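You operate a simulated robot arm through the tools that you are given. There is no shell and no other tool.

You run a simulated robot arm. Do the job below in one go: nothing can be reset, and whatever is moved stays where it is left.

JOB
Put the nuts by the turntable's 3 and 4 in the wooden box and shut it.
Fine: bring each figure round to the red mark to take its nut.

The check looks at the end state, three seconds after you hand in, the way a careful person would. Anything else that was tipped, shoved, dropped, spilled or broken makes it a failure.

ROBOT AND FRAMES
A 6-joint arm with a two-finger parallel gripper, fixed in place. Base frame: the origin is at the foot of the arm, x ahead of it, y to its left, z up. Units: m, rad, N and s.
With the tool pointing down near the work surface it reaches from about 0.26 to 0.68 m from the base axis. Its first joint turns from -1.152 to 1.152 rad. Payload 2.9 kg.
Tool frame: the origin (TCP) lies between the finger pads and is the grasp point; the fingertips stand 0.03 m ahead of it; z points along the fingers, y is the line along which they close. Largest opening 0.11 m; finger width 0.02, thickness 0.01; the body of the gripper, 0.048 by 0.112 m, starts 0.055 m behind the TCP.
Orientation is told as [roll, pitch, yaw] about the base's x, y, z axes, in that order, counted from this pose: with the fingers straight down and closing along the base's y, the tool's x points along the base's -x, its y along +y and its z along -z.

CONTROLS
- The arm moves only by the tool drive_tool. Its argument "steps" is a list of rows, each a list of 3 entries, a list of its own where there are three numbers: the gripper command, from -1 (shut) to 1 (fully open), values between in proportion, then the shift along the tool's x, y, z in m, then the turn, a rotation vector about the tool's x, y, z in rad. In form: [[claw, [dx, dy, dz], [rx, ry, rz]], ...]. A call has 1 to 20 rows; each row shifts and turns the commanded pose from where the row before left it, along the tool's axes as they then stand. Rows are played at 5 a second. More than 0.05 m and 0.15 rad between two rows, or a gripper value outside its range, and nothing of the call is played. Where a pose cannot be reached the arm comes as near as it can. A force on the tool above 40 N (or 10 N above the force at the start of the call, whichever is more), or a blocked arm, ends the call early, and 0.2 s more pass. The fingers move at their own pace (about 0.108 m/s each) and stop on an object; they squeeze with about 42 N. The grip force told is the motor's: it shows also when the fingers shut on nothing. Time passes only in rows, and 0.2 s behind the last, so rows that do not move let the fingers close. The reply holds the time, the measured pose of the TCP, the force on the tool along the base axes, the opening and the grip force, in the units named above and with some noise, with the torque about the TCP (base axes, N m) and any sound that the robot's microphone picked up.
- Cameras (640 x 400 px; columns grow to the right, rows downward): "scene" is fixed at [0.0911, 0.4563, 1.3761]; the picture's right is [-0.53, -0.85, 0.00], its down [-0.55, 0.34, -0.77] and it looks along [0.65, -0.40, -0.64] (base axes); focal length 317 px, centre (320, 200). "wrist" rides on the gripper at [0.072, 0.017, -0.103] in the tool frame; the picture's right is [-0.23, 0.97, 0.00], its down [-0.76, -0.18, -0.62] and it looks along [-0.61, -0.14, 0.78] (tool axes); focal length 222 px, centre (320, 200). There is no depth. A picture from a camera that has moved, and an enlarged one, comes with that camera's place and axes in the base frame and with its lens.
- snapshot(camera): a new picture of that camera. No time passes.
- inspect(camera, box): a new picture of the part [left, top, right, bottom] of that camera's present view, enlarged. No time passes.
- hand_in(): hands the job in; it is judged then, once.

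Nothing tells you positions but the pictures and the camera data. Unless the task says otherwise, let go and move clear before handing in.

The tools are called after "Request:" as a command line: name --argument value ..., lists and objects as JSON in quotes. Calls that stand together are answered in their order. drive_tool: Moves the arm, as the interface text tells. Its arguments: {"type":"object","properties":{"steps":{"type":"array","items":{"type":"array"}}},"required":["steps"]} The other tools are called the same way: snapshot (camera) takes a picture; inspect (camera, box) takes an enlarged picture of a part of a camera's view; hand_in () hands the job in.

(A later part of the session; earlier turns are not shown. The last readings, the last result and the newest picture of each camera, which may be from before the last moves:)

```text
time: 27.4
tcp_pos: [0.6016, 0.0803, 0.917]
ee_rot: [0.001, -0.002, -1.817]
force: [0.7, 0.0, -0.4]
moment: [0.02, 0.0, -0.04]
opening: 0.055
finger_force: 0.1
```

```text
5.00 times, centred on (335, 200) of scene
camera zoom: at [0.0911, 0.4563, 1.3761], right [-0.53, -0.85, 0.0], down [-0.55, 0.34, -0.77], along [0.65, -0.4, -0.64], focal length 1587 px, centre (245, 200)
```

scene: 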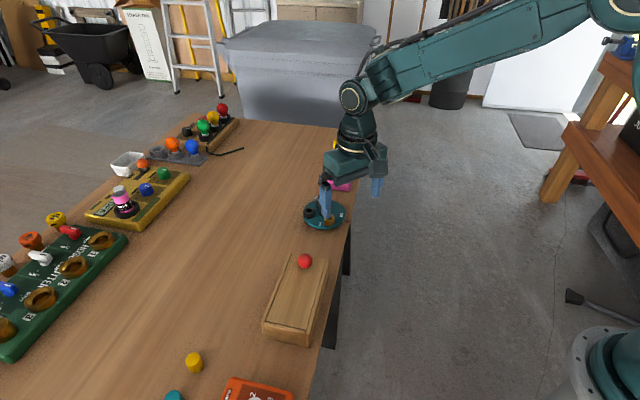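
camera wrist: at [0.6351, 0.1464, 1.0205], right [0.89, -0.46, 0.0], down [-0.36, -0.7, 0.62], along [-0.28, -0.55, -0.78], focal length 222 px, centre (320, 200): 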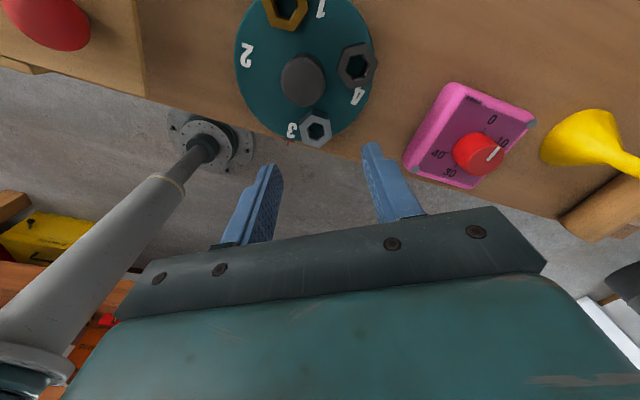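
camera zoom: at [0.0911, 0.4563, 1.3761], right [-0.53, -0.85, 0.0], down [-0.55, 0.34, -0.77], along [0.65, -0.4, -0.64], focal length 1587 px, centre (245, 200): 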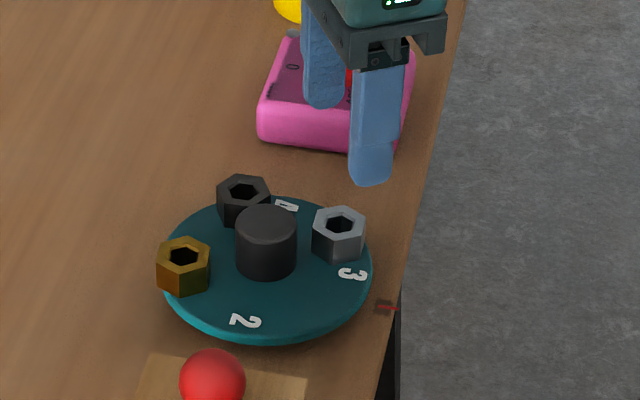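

The 3 is right by the mark, and the nut centre is at about (0.5985, 0.082) with its flats near -17°. I'll correct by a few mm, go down to the nut and grip it.

Request:
drive_tool --steps '[[0, [0.0009, -0.0034, 0], [0, 0, 0.04]], [0, [0, 0, 0.025], [0, 0, 0]], [0, [0, 0, 0.02], [0, 0, 0]], [0, [0, 0, 0.015], [0, 0, 0]], [0, [0, 0, 0.01], [0, 0, 0]], [0, [0, 0, 0], [0, 0, 0]]]'

Request:
inspect --camera "wrist" --box '[220, 60, 420, 240]'

Request:
inspect --camera "scene" --box '[290, 160, 380, 240]'

```text
time: 28.8
tcp_pos: [0.602, 0.084, 0.8484]
ee_rot: [0.001, 0.001, -1.855]
force: [-4.5, -2.3, 17.5]
moment: [0.06, 0.76, 0.14]
opening: 0.0568
finger_force: 2.0
```

```text
2.22 times, centred on (320, 150) of wrist
camera zoom: at [0.6366, 0.1483, 0.9531], right [0.87, -0.49, 0.0], down [-0.39, -0.68, 0.62], along [-0.3, -0.54, -0.78], focal length 494 px, centre (320, 311)
```

zoom: 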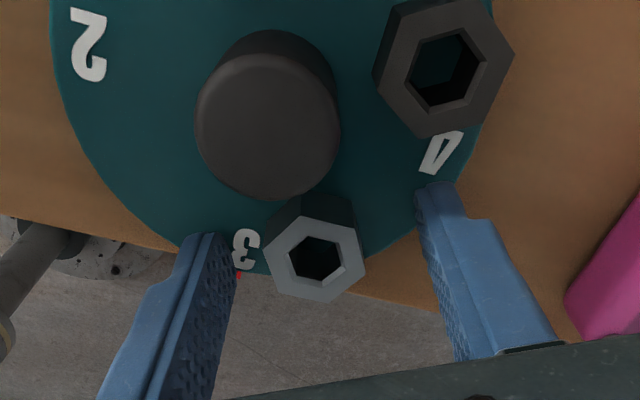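

```text
5.00 times, centred on (335, 200) of scene
camera zoom: at [0.0907, 0.4562, 1.3762], right [-0.53, -0.85, 0.0], down [-0.55, 0.34, -0.77], along [0.65, -0.4, -0.64], focal length 1587 px, centre (245, 200)
```

zoom: 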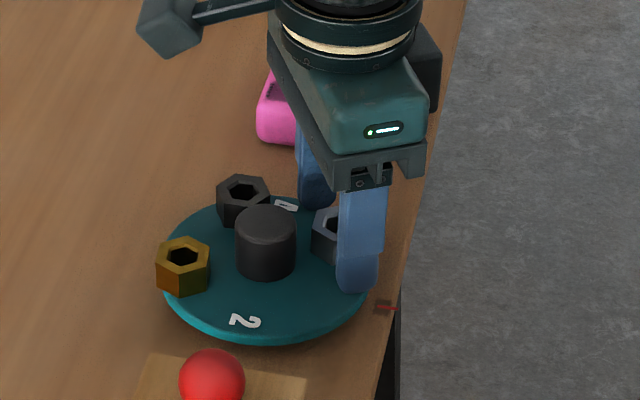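

There's 17 N upward, so a fingertip is probably resting on the disc. I'll back off 3 mm and read again.

Request:
drive_tool --steps '[[0, [0, 0, -0.003], [0, 0, 0]], [0, [0, 0, 0], [0, 0, 0]]]'

Request:
inspect --camera "wrist" --box '[220, 60, 420, 240]'

```text
time: 29.4
tcp_pos: [0.6009, 0.0858, 0.85]
ee_rot: [-0.001, 0.0, -1.855]
force: [0.6, -1.7, 1.8]
moment: [-0.02, -0.04, -0.08]
opening: 0.0554
finger_force: 0.4
```

```text
2.22 times, centred on (320, 150) of wrist
camera zoom: at [0.636, 0.1491, 0.9529], right [0.87, -0.49, 0.0], down [-0.38, -0.68, 0.62], along [-0.31, -0.54, -0.78], focal length 494 px, centre (320, 311)
```

zoom: 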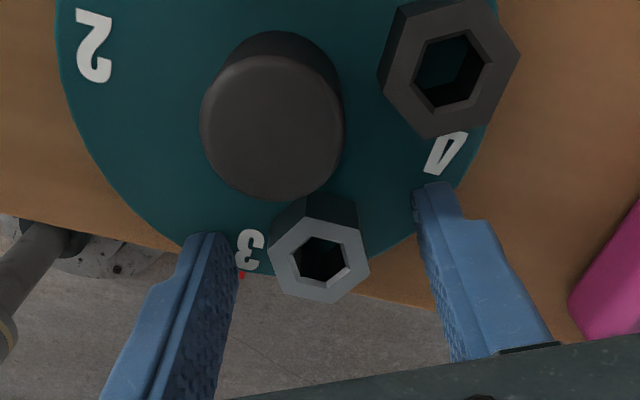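

Free again, but the tool sits about 4–5 mm too close to the hub compared with the nut. I'll shift outward and re-check.

Request:
drive_tool --steps '[[0, [0, 0, -0.002], [0, 0, 0]], [0, [-0.0045, 0, 0], [0, 0, 0]], [0, [0, 0, 0], [0, 0, 0]]]'

Request:
inspect --camera "wrist" --box '[220, 60, 420, 240]'

Request:
inspect --camera "scene" --box '[310, 170, 370, 240]'

```text
time: 30.2
tcp_pos: [0.5993, 0.077, 0.8507]
ee_rot: [0.001, 0.001, -1.854]
force: [0.0, 0.5, -0.6]
moment: [0.01, 0.02, -0.01]
opening: 0.055
finger_force: 0.0
```

```text
2.22 times, centred on (320, 150) of wrist
camera zoom: at [0.6342, 0.1427, 0.9556], right [0.87, -0.49, 0.0], down [-0.38, -0.68, 0.62], along [-0.31, -0.54, -0.78], focal length 494 px, centre (320, 311)
```

zoom: 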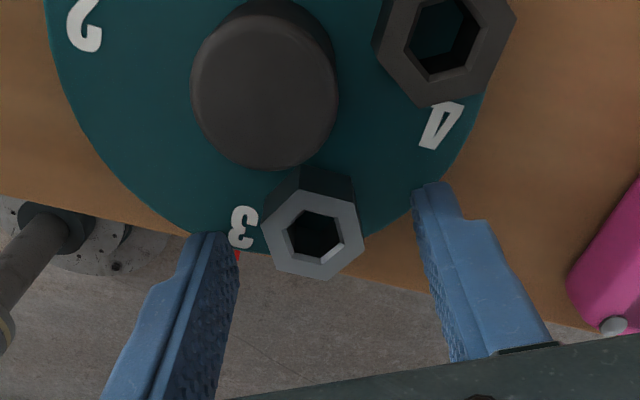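

```text
5.71 times, centred on (340, 205) of scene
camera zoom: at [0.0911, 0.4563, 1.3761], right [-0.53, -0.85, 0.0], down [-0.55, 0.34, -0.77], along [0.65, -0.4, -0.64], focal length 1814 px, centre (206, 171)
```

zoom: 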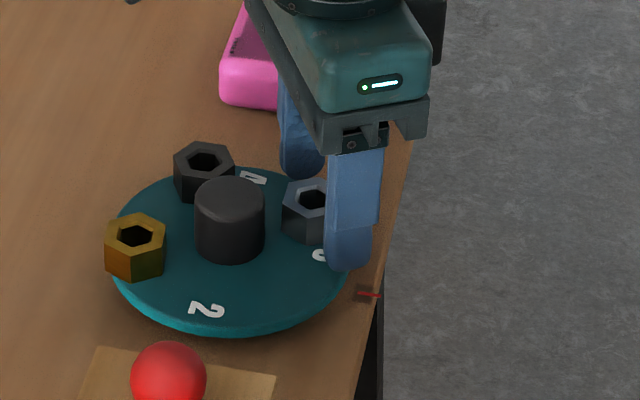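

Free space now. The earlier contact was fingertip on disc at TCP z≈0.8475, so I'll work at about 0.850. Shifting 4 mm back to centre on the nut, then closing.

Request:
drive_tool --steps '[[0, [0.0038, 0, 0], [0, 0, 0]], [0, [0, 0, 0.0015], [0, 0, 0]], [0, [0, 0, 0], [0, 0, 0]]]'

Request:
inspect --camera "wrist" --box '[220, 60, 420, 240]'

```text
time: 31.0
tcp_pos: [0.5994, 0.081, 0.8502]
ee_rot: [0.001, 0.001, -1.853]
force: [0.0, -0.1, 0.0]
moment: [0.0, 0.02, 0.0]
opening: 0.055
finger_force: 0.0
```

```text
2.22 times, centred on (320, 150) of wrist
camera zoom: at [0.6353, 0.1463, 0.9536], right [0.87, -0.49, 0.0], down [-0.38, -0.68, 0.62], along [-0.31, -0.54, -0.78], focal length 494 px, centre (320, 311)
```

zoom: 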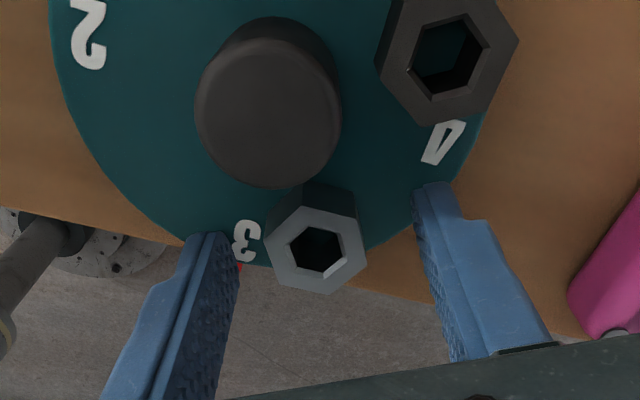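

Centred with no forces. Closing on the grey nut.

Request:
drive_tool --steps '[[-0.2, [0, 0, 0], [0, 0, 0]], [-0.4, [0, 0, 0], [0, 0, 0]], [-0.6, [0, 0, 0], [0, 0, 0]], [-1, [0, 0, 0], [0, 0, 0]], [-1, [0, 0, 0], [0, 0, 0]]]'

Request:
inspect --camera "wrist" --box '[220, 60, 420, 240]'

```text
time: 32.2
tcp_pos: [0.6008, 0.0825, 0.8491]
ee_rot: [0.001, 0.0, -1.854]
force: [-0.4, 0.8, 0.3]
moment: [0.04, 0.04, -0.01]
opening: 0.0282
finger_force: 42.1
```

```text
2.22 times, centred on (320, 150) of wrist
camera zoom: at [0.6353, 0.1462, 0.9537], right [0.87, -0.49, 0.0], down [-0.38, -0.68, 0.62], along [-0.31, -0.54, -0.78], focal length 494 px, centre (320, 311)
```

zoom: 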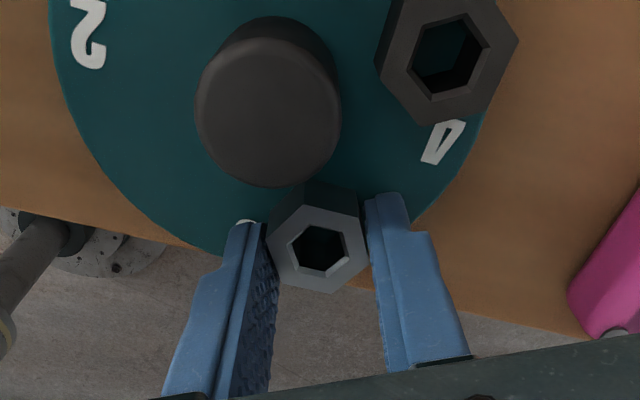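

The nut is held (opening 0.028). Lifting straight up slowly and checking.

Request:
drive_tool --steps '[[-1, [0, 0, -0.008], [0, 0, 0]], [-1, [0, 0, -0.015], [0, 0, 0]], [-1, [0, 0, -0.03], [0, 0, 0]], [-1, [0, 0, -0.035], [0, 0, 0]], [-1, [0, 0, -0.035], [0, 0, 0]], [-1, [0, 0, 0], [0, 0, 0]]]'

Request:
snapshot --camera "wrist"

Request:
snapshot --camera "scene"

```text
time: 33.6
tcp_pos: [0.5991, 0.0841, 0.9723]
ee_rot: [-0.002, 0.0, -1.854]
force: [0.3, -0.1, -0.4]
moment: [-0.03, 0.03, 0.01]
opening: 0.0281
finger_force: 42.1
```

```text
taken
camera wrist: at [0.6344, 0.1484, 1.076], right [0.87, -0.49, 0.0], down [-0.38, -0.68, 0.62], along [-0.31, -0.54, -0.78], focal length 222 px, centre (320, 200)
```

wrist: 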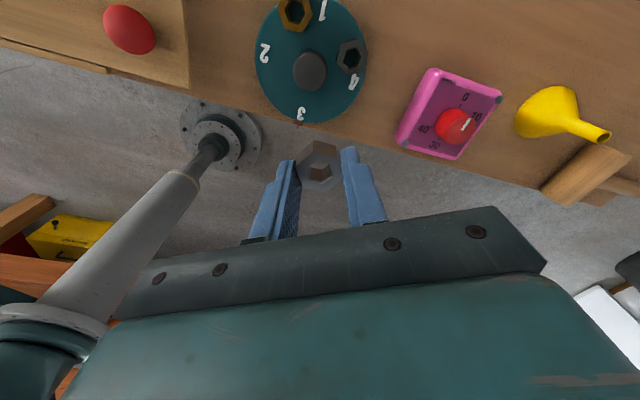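

```text
taken
```

scene: 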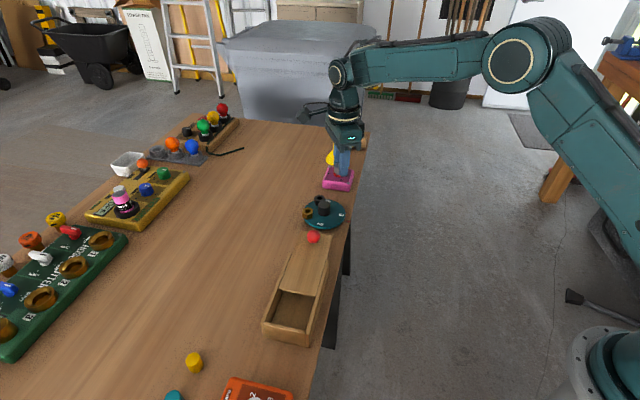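

The grey nut is securely held and the other nuts are undisturbed. I'll rotate back at height to align with the box, then carry it over.

Request:
drive_tool --steps '[[-1, [0, 0, 0], [0, 0, -0.06]], [-1, [0, 0, 0], [0, 0, -0.14]], [-1, [0, 0, 0], [0, 0, -0.14]], [-1, [0, 0, 0], [0, 0, -0.14]], [-1, [0, 0, 0], [0, 0, -0.14]], [-1, [0, 0, 0], [0, 0, -0.14]], [-1, [0, 0, 0], [0, 0, -0.14]], [-1, [0, 0, 0], [0, 0, -0.14]], [-1, [0, 0, 0], [0, 0, -0.14]], [-1, [0, 0, 0], [0, 0, -0.14]], [-1, [0, 0, 0], [0, 0, -0.14]], [-1, [0, 0, 0], [0, 0, -0.14]], [-1, [0, 0, 0], [0, 0, -0.14]], [-1, [0, 0, 0], [0, 0, -0.14]], [-1, [0, 0, 0], [0, 0, -0.14]], [-1, [0, 0, 0], [0, 0, -0.14]], [-1, [0, 0, 0], [0, 0, -0.14]], [-1, [0, 0, 0], [0, 0, -0.14]], [-1, [0, 0, 0], [0, 0, -0.14]], [-1, [0, 0, 0], [0, 0, -0.05]]]'

```text
time: 37.8
tcp_pos: [0.5995, 0.084, 0.9727]
ee_rot: [-0.001, 0.0, 0.779]
force: [0.1, -0.6, -1.0]
moment: [-0.03, 0.0, 0.0]
opening: 0.0281
finger_force: 42.1
```

Request:
drive_tool --steps '[[-1, [-0.0006, 0.0205, 0], [0, 0, 0]], [-1, [-0.0012, 0.0409, 0], [0, 0, 0]], [-1, [-0.0012, 0.0409, 0], [0, 0, 0]], [-1, [-0.0012, 0.0409, 0], [0, 0, 0]], [-1, [-0.0012, 0.0409, 0], [0, 0, 0]], [-1, [-0.0012, 0.0409, 0], [0, 0, 0]], [-1, [-0.0012, 0.0409, 0], [0, 0, 0]], [-1, [-0.0012, 0.0409, 0], [0, 0, 0]], [-1, [-0.0006, 0.0205, 0], [0, 0, 0]], [-1, [0, 0, 0], [0, 0, 0]]]'

Request:
snapshot --camera "wrist"

Request:
inspect --camera "scene" --box '[230, 210, 370, 350]'

```text
time: 40.0
tcp_pos: [0.3779, 0.3222, 0.9731]
ee_rot: [-0.001, -0.001, 0.777]
force: [0.2, -0.2, 0.1]
moment: [0.0, 0.01, 0.0]
opening: 0.028
finger_force: 42.4
```

```text
taken
camera wrist: at [0.3127, 0.2836, 1.0767], right [-0.52, 0.85, 0.0], down [0.67, 0.41, 0.62], along [0.53, 0.32, -0.78], focal length 222 px, centre (320, 200)
```

wrist: 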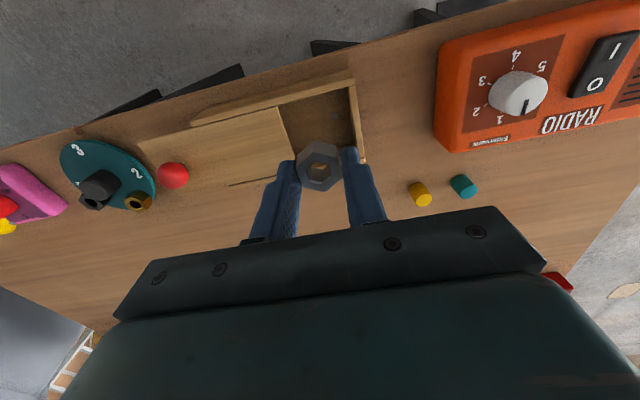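

```text
2.86 times, centred on (300, 280) of scene
camera zoom: at [0.0911, 0.4563, 1.3761], right [-0.53, -0.85, 0.0], down [-0.55, 0.34, -0.77], along [0.65, -0.4, -0.64], focal length 907 px, centre (377, -29)
```

zoom: 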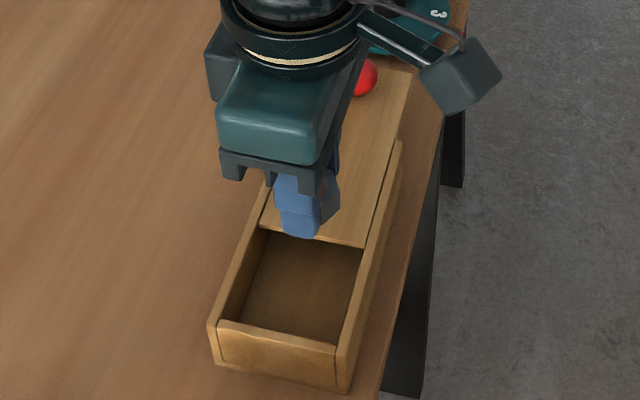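

The nut is over the edge-side half of the compartment. I'll lower it in, slowing near the floor.

Request:
drive_tool --steps '[[-1, [0, 0, 0.03], [0, 0, 0]], [-1, [0, 0, 0.03], [0, 0, 0]], [-1, [0, 0, 0.025], [0, 0, 0]], [-1, [0, 0, 0.015], [0, 0, 0]], [-1, [0, 0, 0.006], [0, 0, 0]], [-1, [0, 0, 0], [0, 0, 0]]]'

Request:
snapshot --camera "wrist"

Request:
inspect --camera "scene" --box '[240, 250, 340, 350]'

```text
time: 41.4
tcp_pos: [0.3787, 0.3215, 0.866]
ee_rot: [0.001, 0.0, 0.775]
force: [0.6, 0.2, 0.7]
moment: [-0.03, -0.04, -0.03]
opening: 0.028
finger_force: 42.4
```

```text
taken
camera wrist: at [0.3124, 0.2833, 0.9694], right [-0.52, 0.85, 0.0], down [0.67, 0.41, 0.62], along [0.53, 0.32, -0.78], focal length 222 px, centre (320, 200)
```

wrist: 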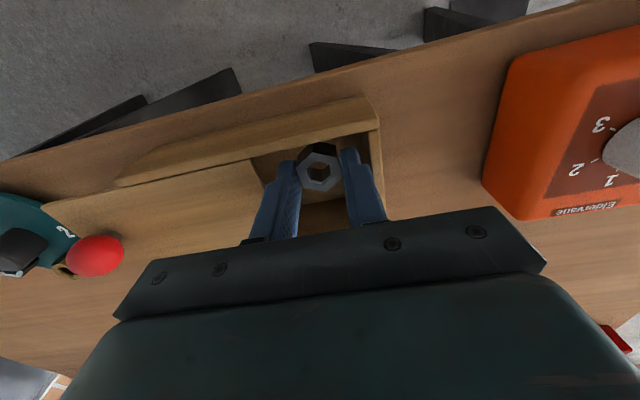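

```text
4.00 times, centred on (290, 300) of scene
camera zoom: at [0.0912, 0.4563, 1.3761], right [-0.53, -0.85, 0.0], down [-0.55, 0.34, -0.77], along [0.65, -0.4, -0.64], focal length 1269 px, centre (440, -200)
```

zoom: 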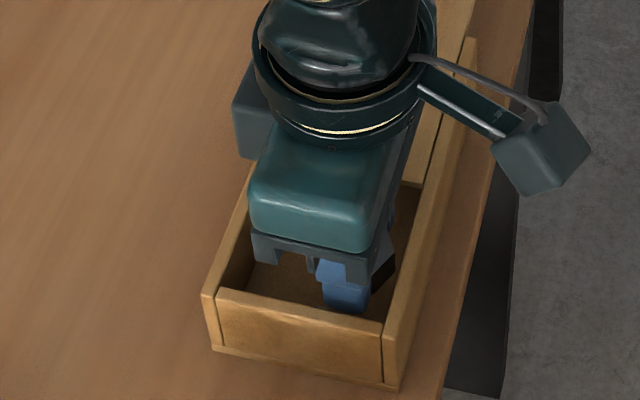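

It's inside the compartment. Lowering gently until it touches the floor.

Request:
drive_tool --steps '[[-1, [0, 0, 0.003], [0, 0, 0]], [-1, [0, 0, 0.003], [0, 0, 0]], [-1, [0, 0, 0.003], [0, 0, 0]], [-1, [0, 0, 0.002], [0, 0, 0]], [-1, [0, 0, 0], [0, 0, 0]]]'

Request:
inspect --camera "wrist" --box '[220, 80, 420, 240]'

```text
time: 42.6
tcp_pos: [0.3763, 0.3225, 0.8566]
ee_rot: [0.0, -0.002, 0.774]
force: [0.4, -0.5, -0.6]
moment: [-0.02, 0.02, 0.0]
opening: 0.0282
finger_force: 41.7
```

```text
2.50 times, centred on (320, 160) of wrist
camera zoom: at [0.3126, 0.2835, 0.9597], right [-0.52, 0.85, 0.0], down [0.67, 0.41, 0.62], along [0.53, 0.32, -0.78], focal length 555 px, centre (320, 300)
```

zoom: 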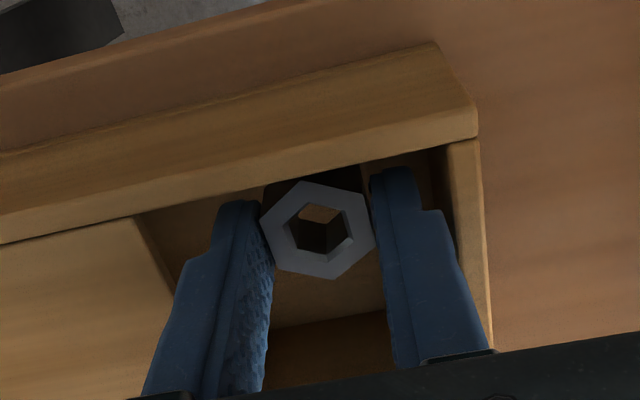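

Request:
drive_tool --steps '[[-1, [0, 0, 0.002], [0, 0, 0]], [-1, [0, 0, 0.002], [0, 0, 0]], [-1, [0, 0, 0.002], [0, 0, 0]], [-1, [0, 0, 0], [0, 0, 0]]]'

```text
time: 43.6
tcp_pos: [0.378, 0.3226, 0.8488]
ee_rot: [0.0, 0.0, 0.775]
force: [0.0, -0.3, -0.4]
moment: [0.04, -0.01, 0.03]
opening: 0.0282
finger_force: 42.3
```

Request:
drive_tool --steps '[[-1, [0, 0, 0.002], [0, 0, 0]], [-1, [0, 0, 0.002], [0, 0, 0]], [-1, [0, 0, 0], [0, 0, 0]]]'

```text
time: 44.4
tcp_pos: [0.3777, 0.3224, 0.8454]
ee_rot: [-0.001, 0.001, 0.776]
force: [0.8, -0.6, -0.4]
moment: [-0.01, 0.02, 0.0]
opening: 0.0278
finger_force: 41.7
```

Request:
drive_tool --steps '[[-1, [0, 0, 0.002], [0, 0, 0]], [-1, [0, 0, 0.002], [0, 0, 0]], [-1, [0, 0, 0], [0, 0, 0]]]'

```text
time: 45.2
tcp_pos: [0.3766, 0.3235, 0.8406]
ee_rot: [0.001, 0.002, 0.774]
force: [0.2, -0.7, -0.6]
moment: [-0.01, -0.01, 0.01]
opening: 0.0279
finger_force: 42.8
```

Request:
drive_tool --steps '[[-1, [0, 0, 0.002], [0, 0, 0]], [-1, [0, 0, 0.0015], [0, 0, 0]], [-1, [0, 0, 0], [0, 0, 0]]]'

Request:
inspect --camera "wrist" --box '[220, 80, 420, 240]'

```text
time: 46.0
tcp_pos: [0.3765, 0.3232, 0.8373]
ee_rot: [0.0, 0.001, 0.775]
force: [-0.3, 0.6, -0.7]
moment: [0.0, -0.03, -0.01]
opening: 0.028
finger_force: 42.1
```

```text
2.50 times, centred on (320, 160) of wrist
camera zoom: at [0.312, 0.285, 0.9416], right [-0.52, 0.85, 0.0], down [0.67, 0.41, 0.62], along [0.53, 0.32, -0.78], focal length 555 px, centre (320, 300)
```

zoom: 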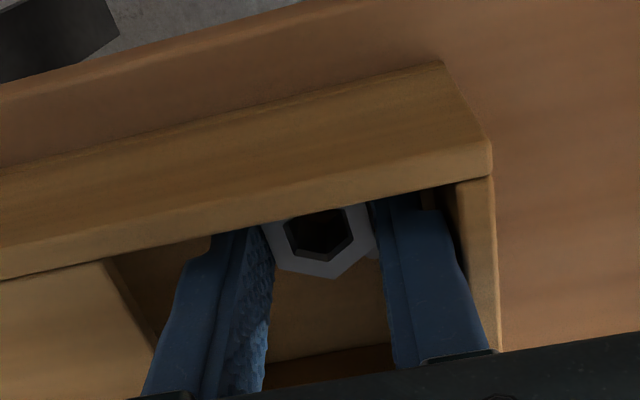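

Request:
drive_tool --steps '[[-1, [0, 0, 0.0015], [0, 0, 0]], [-1, [0, 0, 0.0015], [0, 0, 0]], [-1, [0, 0, 0], [0, 0, 0]]]'

```text
time: 46.8
tcp_pos: [0.3781, 0.3234, 0.8365]
ee_rot: [0.001, -0.002, 0.779]
force: [-4.5, 1.6, 13.1]
moment: [-0.03, 0.16, -0.06]
opening: 0.0284
finger_force: 41.5
```

The nut touches the floor. Releasing with a small opening so the fingers stay clear of the walls, then lifting straight out.

Request:
drive_tool --steps '[[-1, [0, 0, -0.001], [0, 0, 0]], [-0.35, [0, 0, 0], [0, 0, 0]], [-0.35, [0, 0, 0], [0, 0, 0]], [-0.35, [0, 0, -0.01], [0, 0, 0]], [-0.35, [0, 0, -0.02], [0, 0, 0]], [-0.35, [0, 0, -0.035], [0, 0, 0]], [-0.35, [0, 0, -0.04], [0, 0, 0]], [-0.35, [0, 0, -0.03], [0, 0, 0]], [-0.35, [0, 0, 0], [0, 0, 0]]]'

Request:
snapshot --camera "wrist"

Request:
snapshot --camera "scene"

```text
time: 48.8
tcp_pos: [0.378, 0.3223, 0.971]
ee_rot: [-0.001, 0.0, 0.775]
force: [0.0, 0.1, -0.3]
moment: [-0.01, 0.03, -0.02]
opening: 0.0357
finger_force: 0.1
```

```text
taken
camera wrist: at [0.3136, 0.2836, 1.0741], right [-0.52, 0.85, 0.0], down [0.67, 0.41, 0.62], along [0.53, 0.32, -0.78], focal length 222 px, centre (320, 200)
```

wrist: 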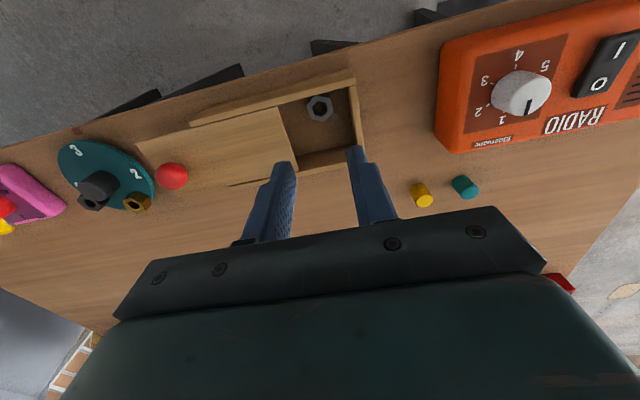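

```text
taken
```

scene: 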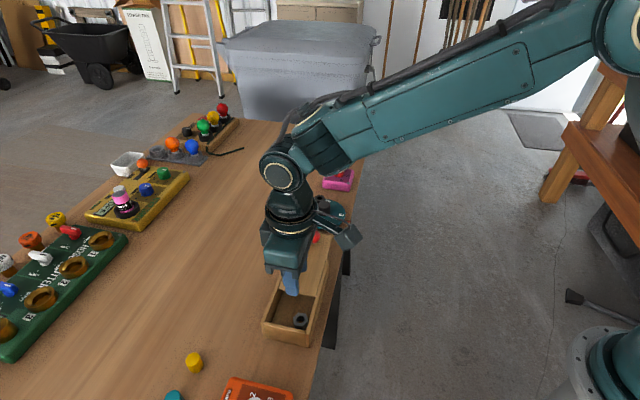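

The grey nut lies in the compartment. I'll return to the hub at safe height for the second turn, using the same grip angle as before.

Request:
drive_tool --steps '[[0.1, [-0.0031, -0.0382, 0], [0, 0, 0]], [0.1, [-0.0031, -0.0382, 0], [0, 0, 0]], [0.1, [-0.0031, -0.0382, 0], [0, 0, 0]], [0.1, [-0.0031, -0.0382, 0], [0, 0, 0]], [0.1, [-0.0031, -0.0382, 0], [0, 0, 0]], [0.1, [-0.0031, -0.0382, 0], [0, 0, 0]], [0.1, [-0.0031, -0.0382, 0], [0, 0, 0]], [0.1, [-0.0031, -0.0382, 0], [0, 0, 0]], [0.1, [0, 0, 0], [0, 0, 0.082]], [0.1, [0, 0, 0], [0, 0, 0.082]], [0.1, [0, 0, 0.035], [0, 0, 0]], [0.1, [0, 0, 0.035], [0, 0, 0]], [0.1, [0, 0, 0], [0, 0, 0]]]'

Request:
inspect --camera "wrist" --box '[220, 20, 420, 200]'

Request:
inspect --camera "scene" --box '[240, 150, 380, 350]'

```text
time: 51.6
tcp_pos: [0.6085, 0.1206, 0.9013]
ee_rot: [0.001, 0.0, 0.611]
force: [0.5, 0.9, -0.3]
moment: [-0.01, 0.0, -0.02]
opening: 0.0604
finger_force: 0.0
```

```text
2.22 times, centred on (320, 110) of wrist
camera zoom: at [0.5383, 0.0926, 1.005], right [-0.37, 0.93, 0.0], down [0.73, 0.29, 0.62], along [0.58, 0.23, -0.78], focal length 494 px, centre (320, 400)
```

zoom: 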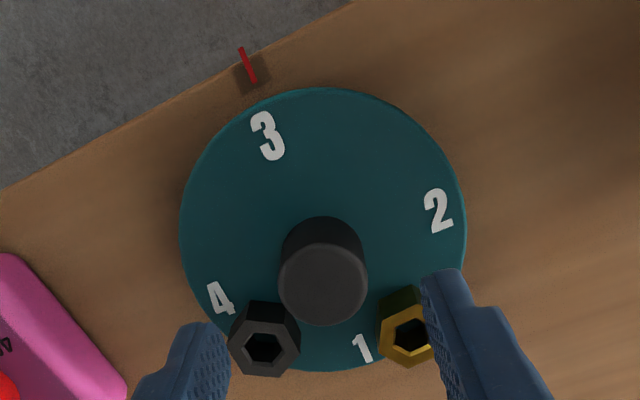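

```text
2.00 times, centred on (310, 250) of scene
camera zoom: at [0.0911, 0.4563, 1.3761], right [-0.53, -0.85, 0.0], down [-0.55, 0.34, -0.77], along [0.65, -0.4, -0.64], focal length 635 px, centre (340, 100)
```

zoom: 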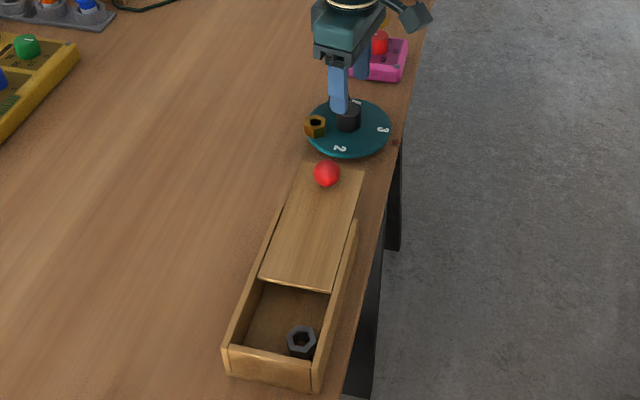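

The 3 still points at the mark. I'll trim the centring, turn a few degrees for better clearance from the nuts, and then lower and grip the hub.

Request:
drive_tool --steps '[[0.1, [-0.0027, -0.0002, 0], [0, 0, 0]], [0.1, [0, 0, 0], [0, 0, 0.1]], [0.1, [0, 0, 0.015], [0, 0, 0]], [0.1, [0, 0, 0.015], [0, 0, 0]], [0.1, [0, 0, 0.0145], [0, 0, 0]], [0.1, [0, 0, 0], [0, 0, 0]]]'

Request:
inspect --camera "wrist" --box '[220, 60, 420, 240]'

```text
time: 53.0
tcp_pos: [0.6098, 0.1225, 0.8564]
ee_rot: [0.0, -0.001, 0.512]
force: [-0.2, -0.7, 0.5]
moment: [-0.01, -0.01, -0.01]
opening: 0.0606
finger_force: 0.1
```

```text
2.22 times, centred on (320, 150) of wrist
camera zoom: at [0.5377, 0.1024, 0.9605], right [-0.28, 0.96, 0.0], down [0.75, 0.22, 0.62], along [0.6, 0.17, -0.78], focal length 494 px, centre (320, 311)
```

zoom: 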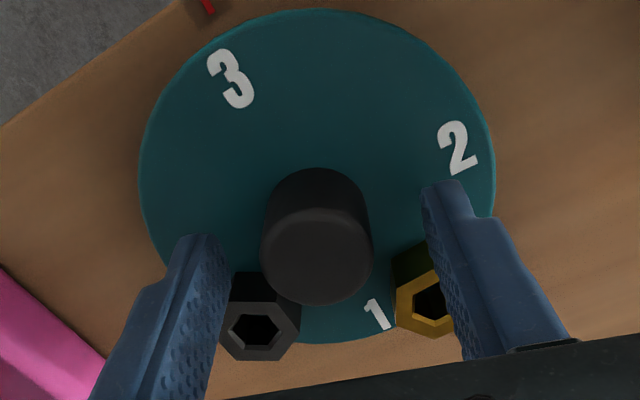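

Request:
drive_tool --steps '[[-0.2, [0, 0, 0], [0, 0, 0]], [-0.5, [0, 0, 0], [0, 0, 0]], [-1, [0, 0, 0], [0, 0, 0]], [-1, [0, 0, 0], [0, 0, 0]]]'

Request:
inspect --camera "wrist" --box '[220, 60, 420, 240]'

```text
time: 54.0
tcp_pos: [0.6114, 0.1235, 0.8555]
ee_rot: [-0.001, -0.001, 0.51]
force: [4.4, -5.6, -3.3]
moment: [-0.1, -0.29, 0.02]
opening: 0.031
finger_force: 45.3
```

```text
2.22 times, centred on (320, 150) of wrist
camera zoom: at [0.538, 0.1018, 0.9606], right [-0.28, 0.96, 0.0], down [0.75, 0.22, 0.62], along [0.6, 0.17, -0.78], focal length 494 px, centre (320, 311)
```

zoom: 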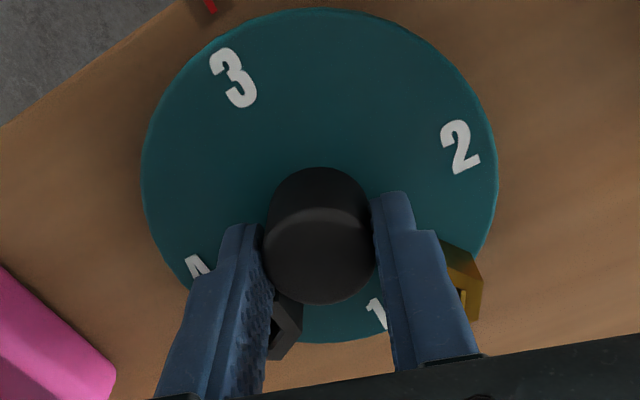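

Low forces this time. Turning clockwise again, in two parts.

Request:
drive_tool --steps '[[-1, [0, 0, 0], [0, 0, 0.04]], [-1, [0, 0, 0], [0, 0, 0.09]], [-1, [0, 0, 0], [0, 0, 0.09]], [-1, [0, 0, 0], [0, 0, 0.09]], [-1, [0, 0, 0], [0, 0, 0.09]], [-1, [0, 0, 0], [0, 0, 0.09]], [-1, [0, 0, 0], [0, 0, 0.09]], [-1, [0, 0, 0], [0, 0, 0.09]], [-1, [0, 0, 0], [0, 0, 0.09]], [-1, [0, 0, 0], [0, 0, 0.04]], [-1, [0, 0, 0], [0, 0, 0]]]'

```text
time: 56.4
tcp_pos: [0.6106, 0.1231, 0.8564]
ee_rot: [0.001, 0.0, -0.294]
force: [-0.5, -22.0, 8.7]
moment: [-0.54, 0.73, 0.03]
opening: 0.0311
finger_force: 44.8
```

Request:
drive_tool --steps '[[-1, [-0.0002, -0.0008, -0.0003], [0, 0, 0]], [-1, [0, 0, 0], [0, 0, 0.05]], [-1, [0, 0, 0], [0, 0, 0.09]], [-1, [0, 0, 0], [0, 0, 0.09]], [-1, [0, 0, 0], [0, 0, 0.09]], [-1, [0, 0, 0], [0, 0, 0.09]], [-1, [0, 0, 0], [0, 0, 0.09]], [-1, [0, 0, 0], [0, 0, 0.09]], [-1, [0, 0, 0], [0, 0, 0.09]], [-1, [0, 0, 0], [0, 0, 0.09]], [-1, [0, 0, 0], [0, 0, 0.07]], [-1, [0, 0, 0], [0, 0, 0]]]'

Request:
inspect --camera "wrist" --box '[220, 60, 420, 240]'

Request:
inspect --camera "scene" --box '[290, 180, 370, 240]'

```text
time: 59.0
tcp_pos: [0.6098, 0.1221, 0.8572]
ee_rot: [-0.004, 0.001, -1.13]
force: [-16.9, -14.3, 3.3]
moment: [-0.1, 0.56, 0.34]
opening: 0.0313
finger_force: 45.0
```

```text
2.22 times, centred on (320, 150) of wrist
camera zoom: at [0.5937, 0.1951, 0.9607], right [0.98, 0.21, 0.0], down [0.17, -0.76, 0.62], along [0.13, -0.61, -0.78], focal length 494 px, centre (320, 311)
```

zoom: 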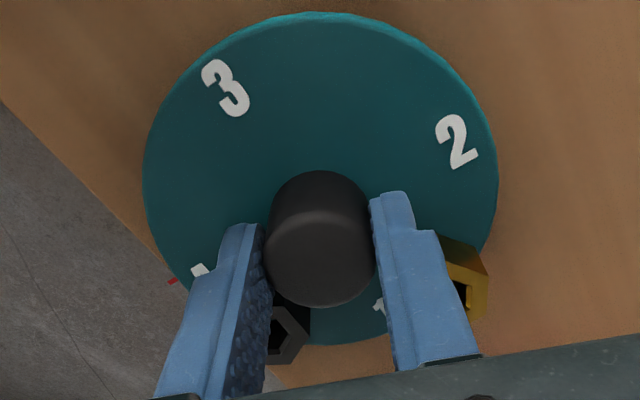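

```text
6.67 times, centred on (330, 210) of scene
camera zoom: at [0.0907, 0.4559, 1.3763], right [-0.53, -0.85, 0.0], down [-0.55, 0.34, -0.77], along [0.65, -0.4, -0.64], focal length 2116 px, centre (253, 133)
```

zoom: 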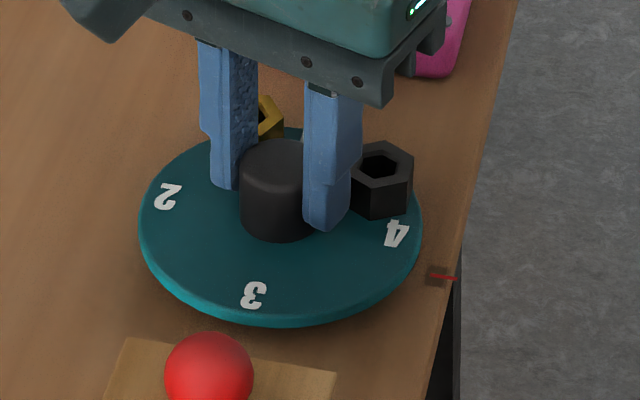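

The 4 now sits exactly where the 3 did when it rested at the mark, and the turntable resists going further. I'll unload the residual force, release, lift and check.

Request:
drive_tool --steps '[[-1, [-0.0002, -0.0007, 0], [0, 0, -0.03]], [-1, [0, 0, 0], [0, 0, 0]], [-0.3, [0, 0, 0], [0, 0, 0]], [0.05, [0, 0, 0], [0, 0, 0]], [0.05, [0, 0, 0], [0, 0, 0]], [0.05, [0, 0, -0.015], [0, 0, 0]], [0.05, [0, 0, -0.025], [0, 0, 0]], [0.05, [0, 0, -0.04], [0, 0, 0]], [0.05, [0, 0, -0.04], [0, 0, 0]], [0.05, [0, 0, 0], [0, 0, 0]]]'

Request:
snapshot --camera "wrist"

Request:
inspect --camera "scene" --box '[290, 180, 370, 240]'

Request:
inspect --camera "wrist" --box '[240, 40, 400, 160]'

```text
time: 61.2
tcp_pos: [0.6123, 0.1211, 0.9784]
ee_rot: [-0.001, 0.002, -1.099]
force: [-1.4, -0.1, -1.4]
moment: [0.02, 0.0, -0.01]
opening: 0.0578
finger_force: 0.0
```

```text
taken
camera wrist: at [0.5931, 0.1922, 1.0817], right [0.97, 0.24, 0.0], down [0.19, -0.76, 0.62], along [0.15, -0.61, -0.78], focal length 222 px, centre (320, 200)
```

wrist: 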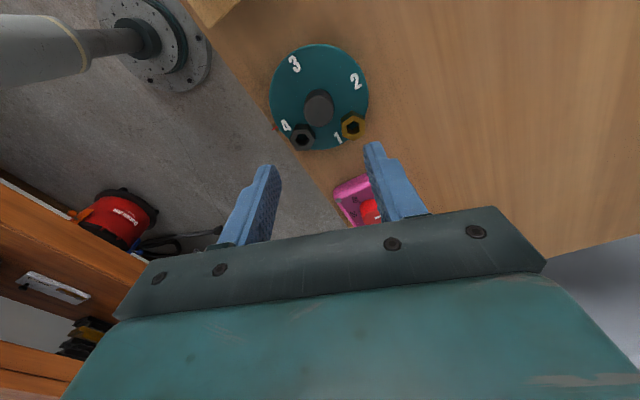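

```text
6.67 times, centred on (330, 210) of scene
camera zoom: at [0.0911, 0.4563, 1.3761], right [-0.53, -0.85, 0.0], down [-0.55, 0.34, -0.77], along [0.65, -0.4, -0.64], focal length 2116 px, centre (253, 133)
```

zoom: 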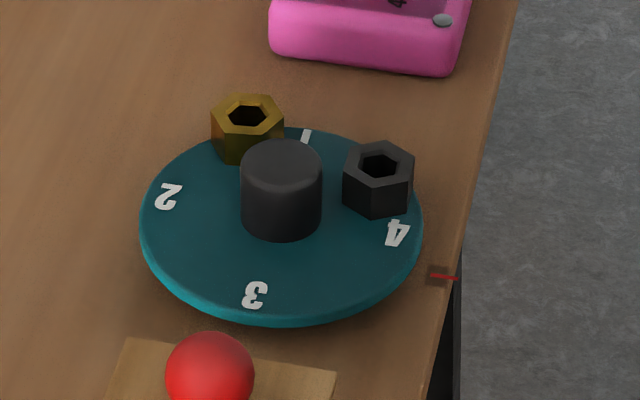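

```text
3.33 times, centred on (320, 100) of wrist
camera zoom: at [0.5931, 0.1922, 1.0817], right [0.97, 0.24, 0.0], down [0.19, -0.76, 0.62], along [0.15, -0.61, -0.78], focal length 740 px, centre (320, 533)
```

zoom: 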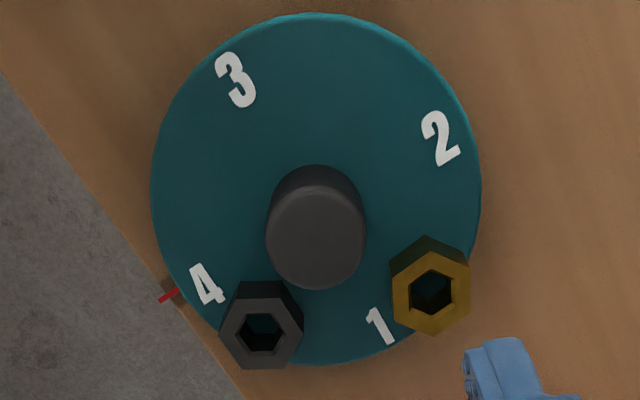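

The 4 is at the mark, and the black nut is where the grey one was, with the same hex orientation. I'll repeat the same approach above it.

Request:
drive_tool --steps '[[0, [-0.0149, -0.0146, 0], [0, 0, 0]], [0, [-0.0149, -0.0146, 0], [0, 0, 0]], [0, [0, 0, 0], [0, 0, 0.126]], [0, [0, 0, 0], [0, 0, 0.126]], [0, [0, 0, 0], [0, 0, 0.126]], [0, [0, 0, 0], [0, 0, 0.126]], [0, [0, 0, 0], [0, 0, 0.126]], [0, [0, 0, 0], [0, 0, 0.126]], [0, [0, 0, 0.03], [0, 0, 0]], [0, [0, 0, 0.03], [0, 0, 0]], [0, [0, 0, 0.03], [0, 0, 0]], [0, [0, 0, 0], [0, 0, 0]]]'

Request:
inspect --camera "wrist" --box '[220, 60, 420, 240]'

Request:
inspect --camera "scene" --box '[290, 160, 380, 240]'

```text
time: 63.8
tcp_pos: [0.5968, 0.0837, 0.8878]
ee_rot: [-0.001, -0.001, -1.855]
force: [0.0, -0.5, -0.2]
moment: [0.02, -0.01, -0.02]
opening: 0.0552
finger_force: 0.0
```

```text
2.22 times, centred on (320, 150) of wrist
camera zoom: at [0.6328, 0.1481, 0.9918], right [0.87, -0.49, 0.0], down [-0.38, -0.68, 0.62], along [-0.31, -0.54, -0.78], focal length 494 px, centre (320, 311)
```

zoom: 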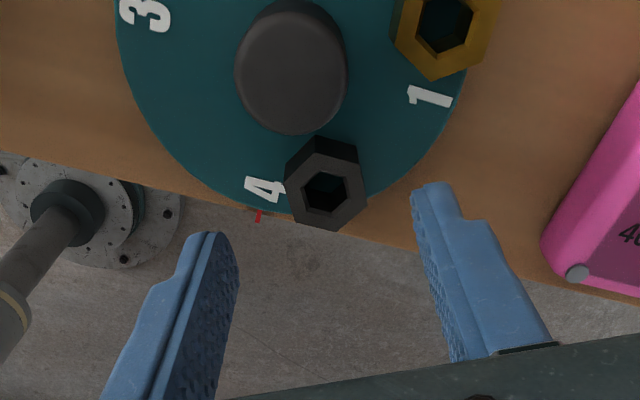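

```text
5.00 times, centred on (335, 200) of scene
camera zoom: at [0.0911, 0.4563, 1.3761], right [-0.53, -0.85, 0.0], down [-0.55, 0.34, -0.77], along [0.65, -0.4, -0.64], focal length 1587 px, centre (245, 200)
```

zoom: 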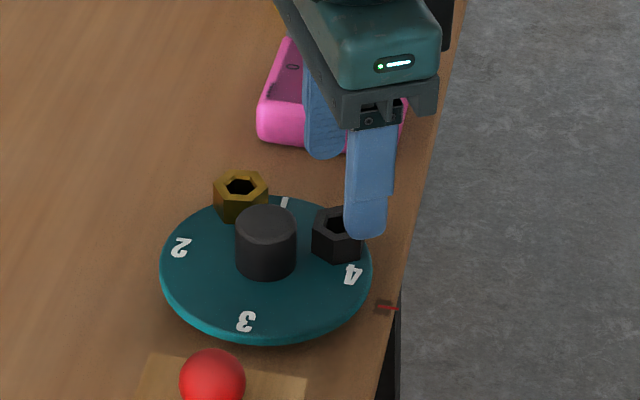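

Only a couple of mm off. Correcting and descending to the same grip height, 0.850.

Request:
drive_tool --steps '[[0, [-0.0006, 0.0023, 0], [0, 0, 0]], [0, [0, 0, 0.015], [0, 0, 0]], [0, [0, 0, 0.013], [0, 0, 0]], [0, [0, 0, 0.009], [0, 0, 0]], [0, [0, 0, 0], [0, 0, 0]]]'

Request:
inspect --camera "wrist" --box '[220, 60, 420, 240]'

```text
time: 65.0
tcp_pos: [0.6005, 0.0816, 0.8493]
ee_rot: [0.001, -0.001, -1.855]
force: [-0.3, 0.2, -0.9]
moment: [-0.02, 0.02, 0.0]
opening: 0.0553
finger_force: 0.1
```

```text
2.22 times, centred on (320, 150) of wrist
camera zoom: at [0.6358, 0.1471, 0.9539], right [0.87, -0.49, 0.0], down [-0.38, -0.68, 0.62], along [-0.31, -0.54, -0.78], focal length 494 px, centre (320, 311)
```

zoom: 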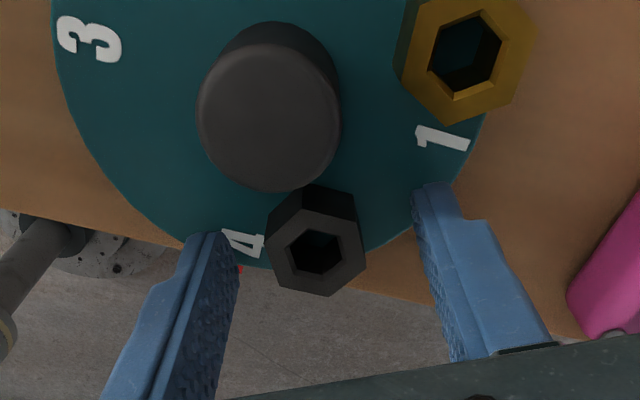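

Practically the same picture as the first nut, with no contact. Closing, then lifting.

Request:
drive_tool --steps '[[-0.2, [0, 0, 0], [0, 0, 0]], [-0.4, [0, 0, 0], [0, 0, 0]], [-0.6, [0, 0, 0], [0, 0, 0]], [-1, [0, 0, 0], [0, 0, 0]], [-1, [0, 0, 0], [0, 0, 0]], [-1, [0, 0, -0.008], [0, 0, 0]], [-1, [0, 0, -0.015], [0, 0, 0]], [-1, [0, 0, -0.03], [0, 0, 0]], [-1, [0, 0, -0.035], [0, 0, 0]], [-1, [0, 0, -0.035], [0, 0, 0]], [-1, [0, 0, 0], [0, 0, 0]]]'

Request:
snapshot --camera "wrist"

Request:
inspect --camera "scene" --box '[240, 150, 380, 350]'

```text
time: 67.4
tcp_pos: [0.5979, 0.082, 0.9739]
ee_rot: [0.001, 0.002, -1.856]
force: [0.7, -0.7, -0.7]
moment: [-0.02, 0.0, 0.02]
opening: 0.0281
finger_force: 42.4
```

```text
taken
camera wrist: at [0.6327, 0.1466, 1.0775], right [0.87, -0.49, 0.0], down [-0.38, -0.68, 0.62], along [-0.31, -0.54, -0.78], focal length 222 px, centre (320, 200)
```

wrist: 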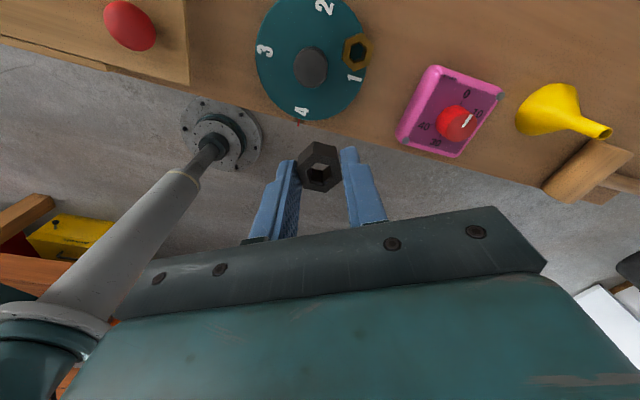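

```text
2.00 times, centred on (310, 250) of scene
camera zoom: at [0.0911, 0.4563, 1.3761], right [-0.53, -0.85, 0.0], down [-0.55, 0.34, -0.77], along [0.65, -0.4, -0.64], focal length 635 px, centre (340, 100)
```

zoom: 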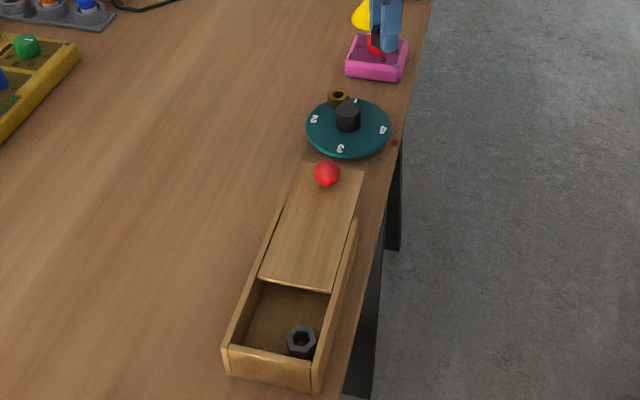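

The black nut is held, only the brass one remains, and the grey nut rests in the box. Rotating back to the box alignment at height.

Request:
drive_tool --steps '[[-1, [0, 0, 0], [0, 0, -0.06]], [-1, [0, 0, 0], [0, 0, -0.14]], [-1, [0, 0, 0], [0, 0, -0.14]], [-1, [0, 0, 0], [0, 0, -0.14]], [-1, [0, 0, 0], [0, 0, -0.14]], [-1, [0, 0, 0], [0, 0, -0.14]], [-1, [0, 0, 0], [0, 0, -0.14]], [-1, [0, 0, 0], [0, 0, -0.14]], [-1, [0, 0, 0], [0, 0, -0.14]], [-1, [0, 0, 0], [0, 0, -0.14]], [-1, [0, 0, 0], [0, 0, -0.14]], [-1, [0, 0, 0], [0, 0, -0.14]], [-1, [0, 0, 0], [0, 0, -0.14]], [-1, [0, 0, 0], [0, 0, -0.14]], [-1, [0, 0, 0], [0, 0, -0.14]], [-1, [0, 0, 0], [0, 0, -0.14]], [-1, [0, 0, 0], [0, 0, -0.14]], [-1, [0, 0, 0], [0, 0, -0.14]], [-1, [0, 0, 0], [0, 0, -0.14]], [-1, [0, 0, 0], [0, 0, -0.05]]]'

```text
time: 71.6
tcp_pos: [0.6001, 0.0819, 0.9738]
ee_rot: [0.001, 0.001, 0.776]
force: [-0.3, 0.6, -0.7]
moment: [-0.06, 0.0, -0.01]
opening: 0.028
finger_force: 42.1
```

Request:
drive_tool --steps '[[-1, [-0.0029, 0.0203, 0], [0, 0, 0]], [-1, [-0.0058, 0.0407, 0], [0, 0, 0]], [-1, [-0.0058, 0.0407, 0], [0, 0, 0]], [-1, [-0.0058, 0.0407, 0], [0, 0, 0]], [-1, [-0.0058, 0.0407, 0], [0, 0, 0]], [-1, [-0.0058, 0.0407, 0], [0, 0, 0]], [-1, [-0.0058, 0.0407, 0], [0, 0, 0]], [-1, [-0.0058, 0.0407, 0], [0, 0, 0]], [-1, [-0.0029, 0.0203, 0], [0, 0, 0]], [-1, [0, 0, 0.03], [0, 0, 0]], [-1, [0, 0, 0.03], [0, 0, 0]], [-1, [0, 0, 0], [0, 0, 0]]]'

Request:
snapshot --camera "wrist"

Request:
inspect --camera "scene" --box '[240, 250, 340, 350]'

```text
time: 74.2
tcp_pos: [0.4063, 0.3474, 0.9111]
ee_rot: [-0.001, 0.0, 0.773]
force: [0.3, -0.2, 0.0]
moment: [0.01, -0.01, 0.0]
opening: 0.0281
finger_force: 42.4
```

```text
taken
camera wrist: at [0.3419, 0.308, 1.0147], right [-0.52, 0.86, 0.0], down [0.67, 0.41, 0.62], along [0.53, 0.32, -0.78], focal length 222 px, centre (320, 200)
```

wrist: 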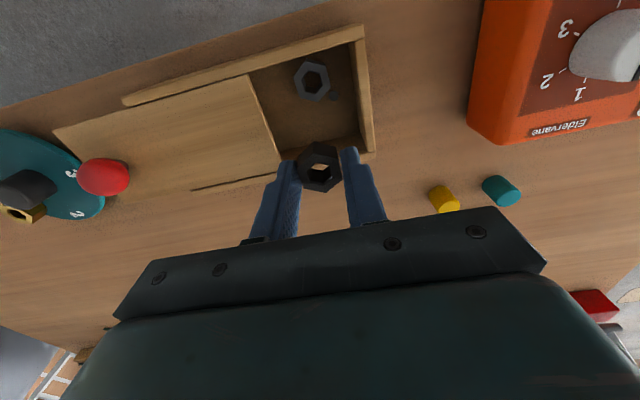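

```text
4.00 times, centred on (290, 300) of scene
camera zoom: at [0.0911, 0.4563, 1.3761], right [-0.53, -0.85, 0.0], down [-0.55, 0.34, -0.77], along [0.65, -0.4, -0.64], focal length 1269 px, centre (440, -200)
```

zoom: 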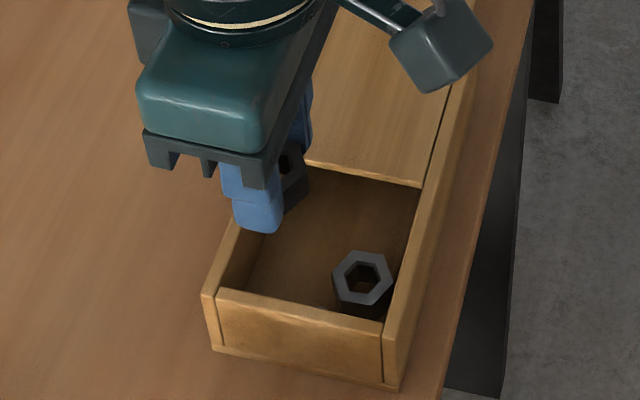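

Nearly over the free half, about 4 mm too close to the inner rail, so I'll shift that much and lower into the compartment beside the grey nut.

Request:
drive_tool --steps '[[-1, [0.004, 0, 0], [0, 0, 0]], [-1, [0, 0, 0.02], [0, 0, 0]], [-1, [0, 0, 0.015], [0, 0, 0]], [-1, [0, 0, 0.01], [0, 0, 0]], [-1, [0, 0, 0], [0, 0, 0]]]'

Request:
inspect --camera "wrist" --box '[220, 60, 420, 220]'

Request:
inspect --camera "scene" --box '[240, 250, 340, 350]'

```text
time: 75.4
tcp_pos: [0.4029, 0.3449, 0.868]
ee_rot: [0.0, 0.0, 0.774]
force: [0.6, -0.5, 0.5]
moment: [0.02, -0.03, 0.0]
opening: 0.028
finger_force: 41.5
```

```text
2.50 times, centred on (320, 140) of wrist
camera zoom: at [0.3383, 0.3057, 0.9718], right [-0.52, 0.86, 0.0], down [0.67, 0.41, 0.62], along [0.53, 0.32, -0.78], focal length 555 px, centre (320, 350)
```

zoom: 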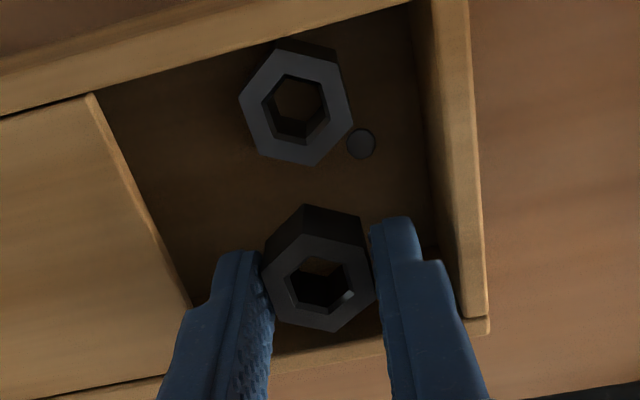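

```text
4.00 times, centred on (290, 300) of scene
camera zoom: at [0.0912, 0.4563, 1.3761], right [-0.53, -0.85, 0.0], down [-0.55, 0.34, -0.77], along [0.65, -0.4, -0.64], focal length 1269 px, centre (440, -200)
```

zoom: 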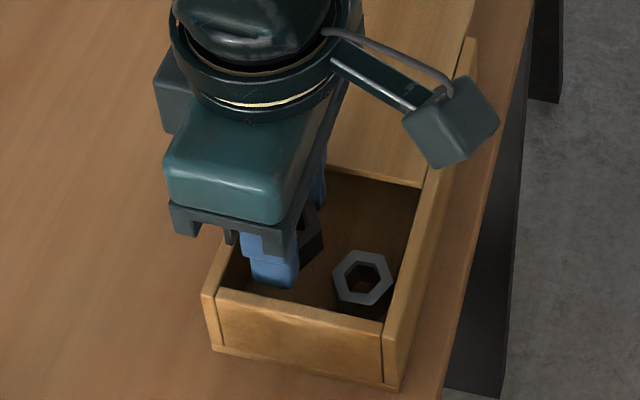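

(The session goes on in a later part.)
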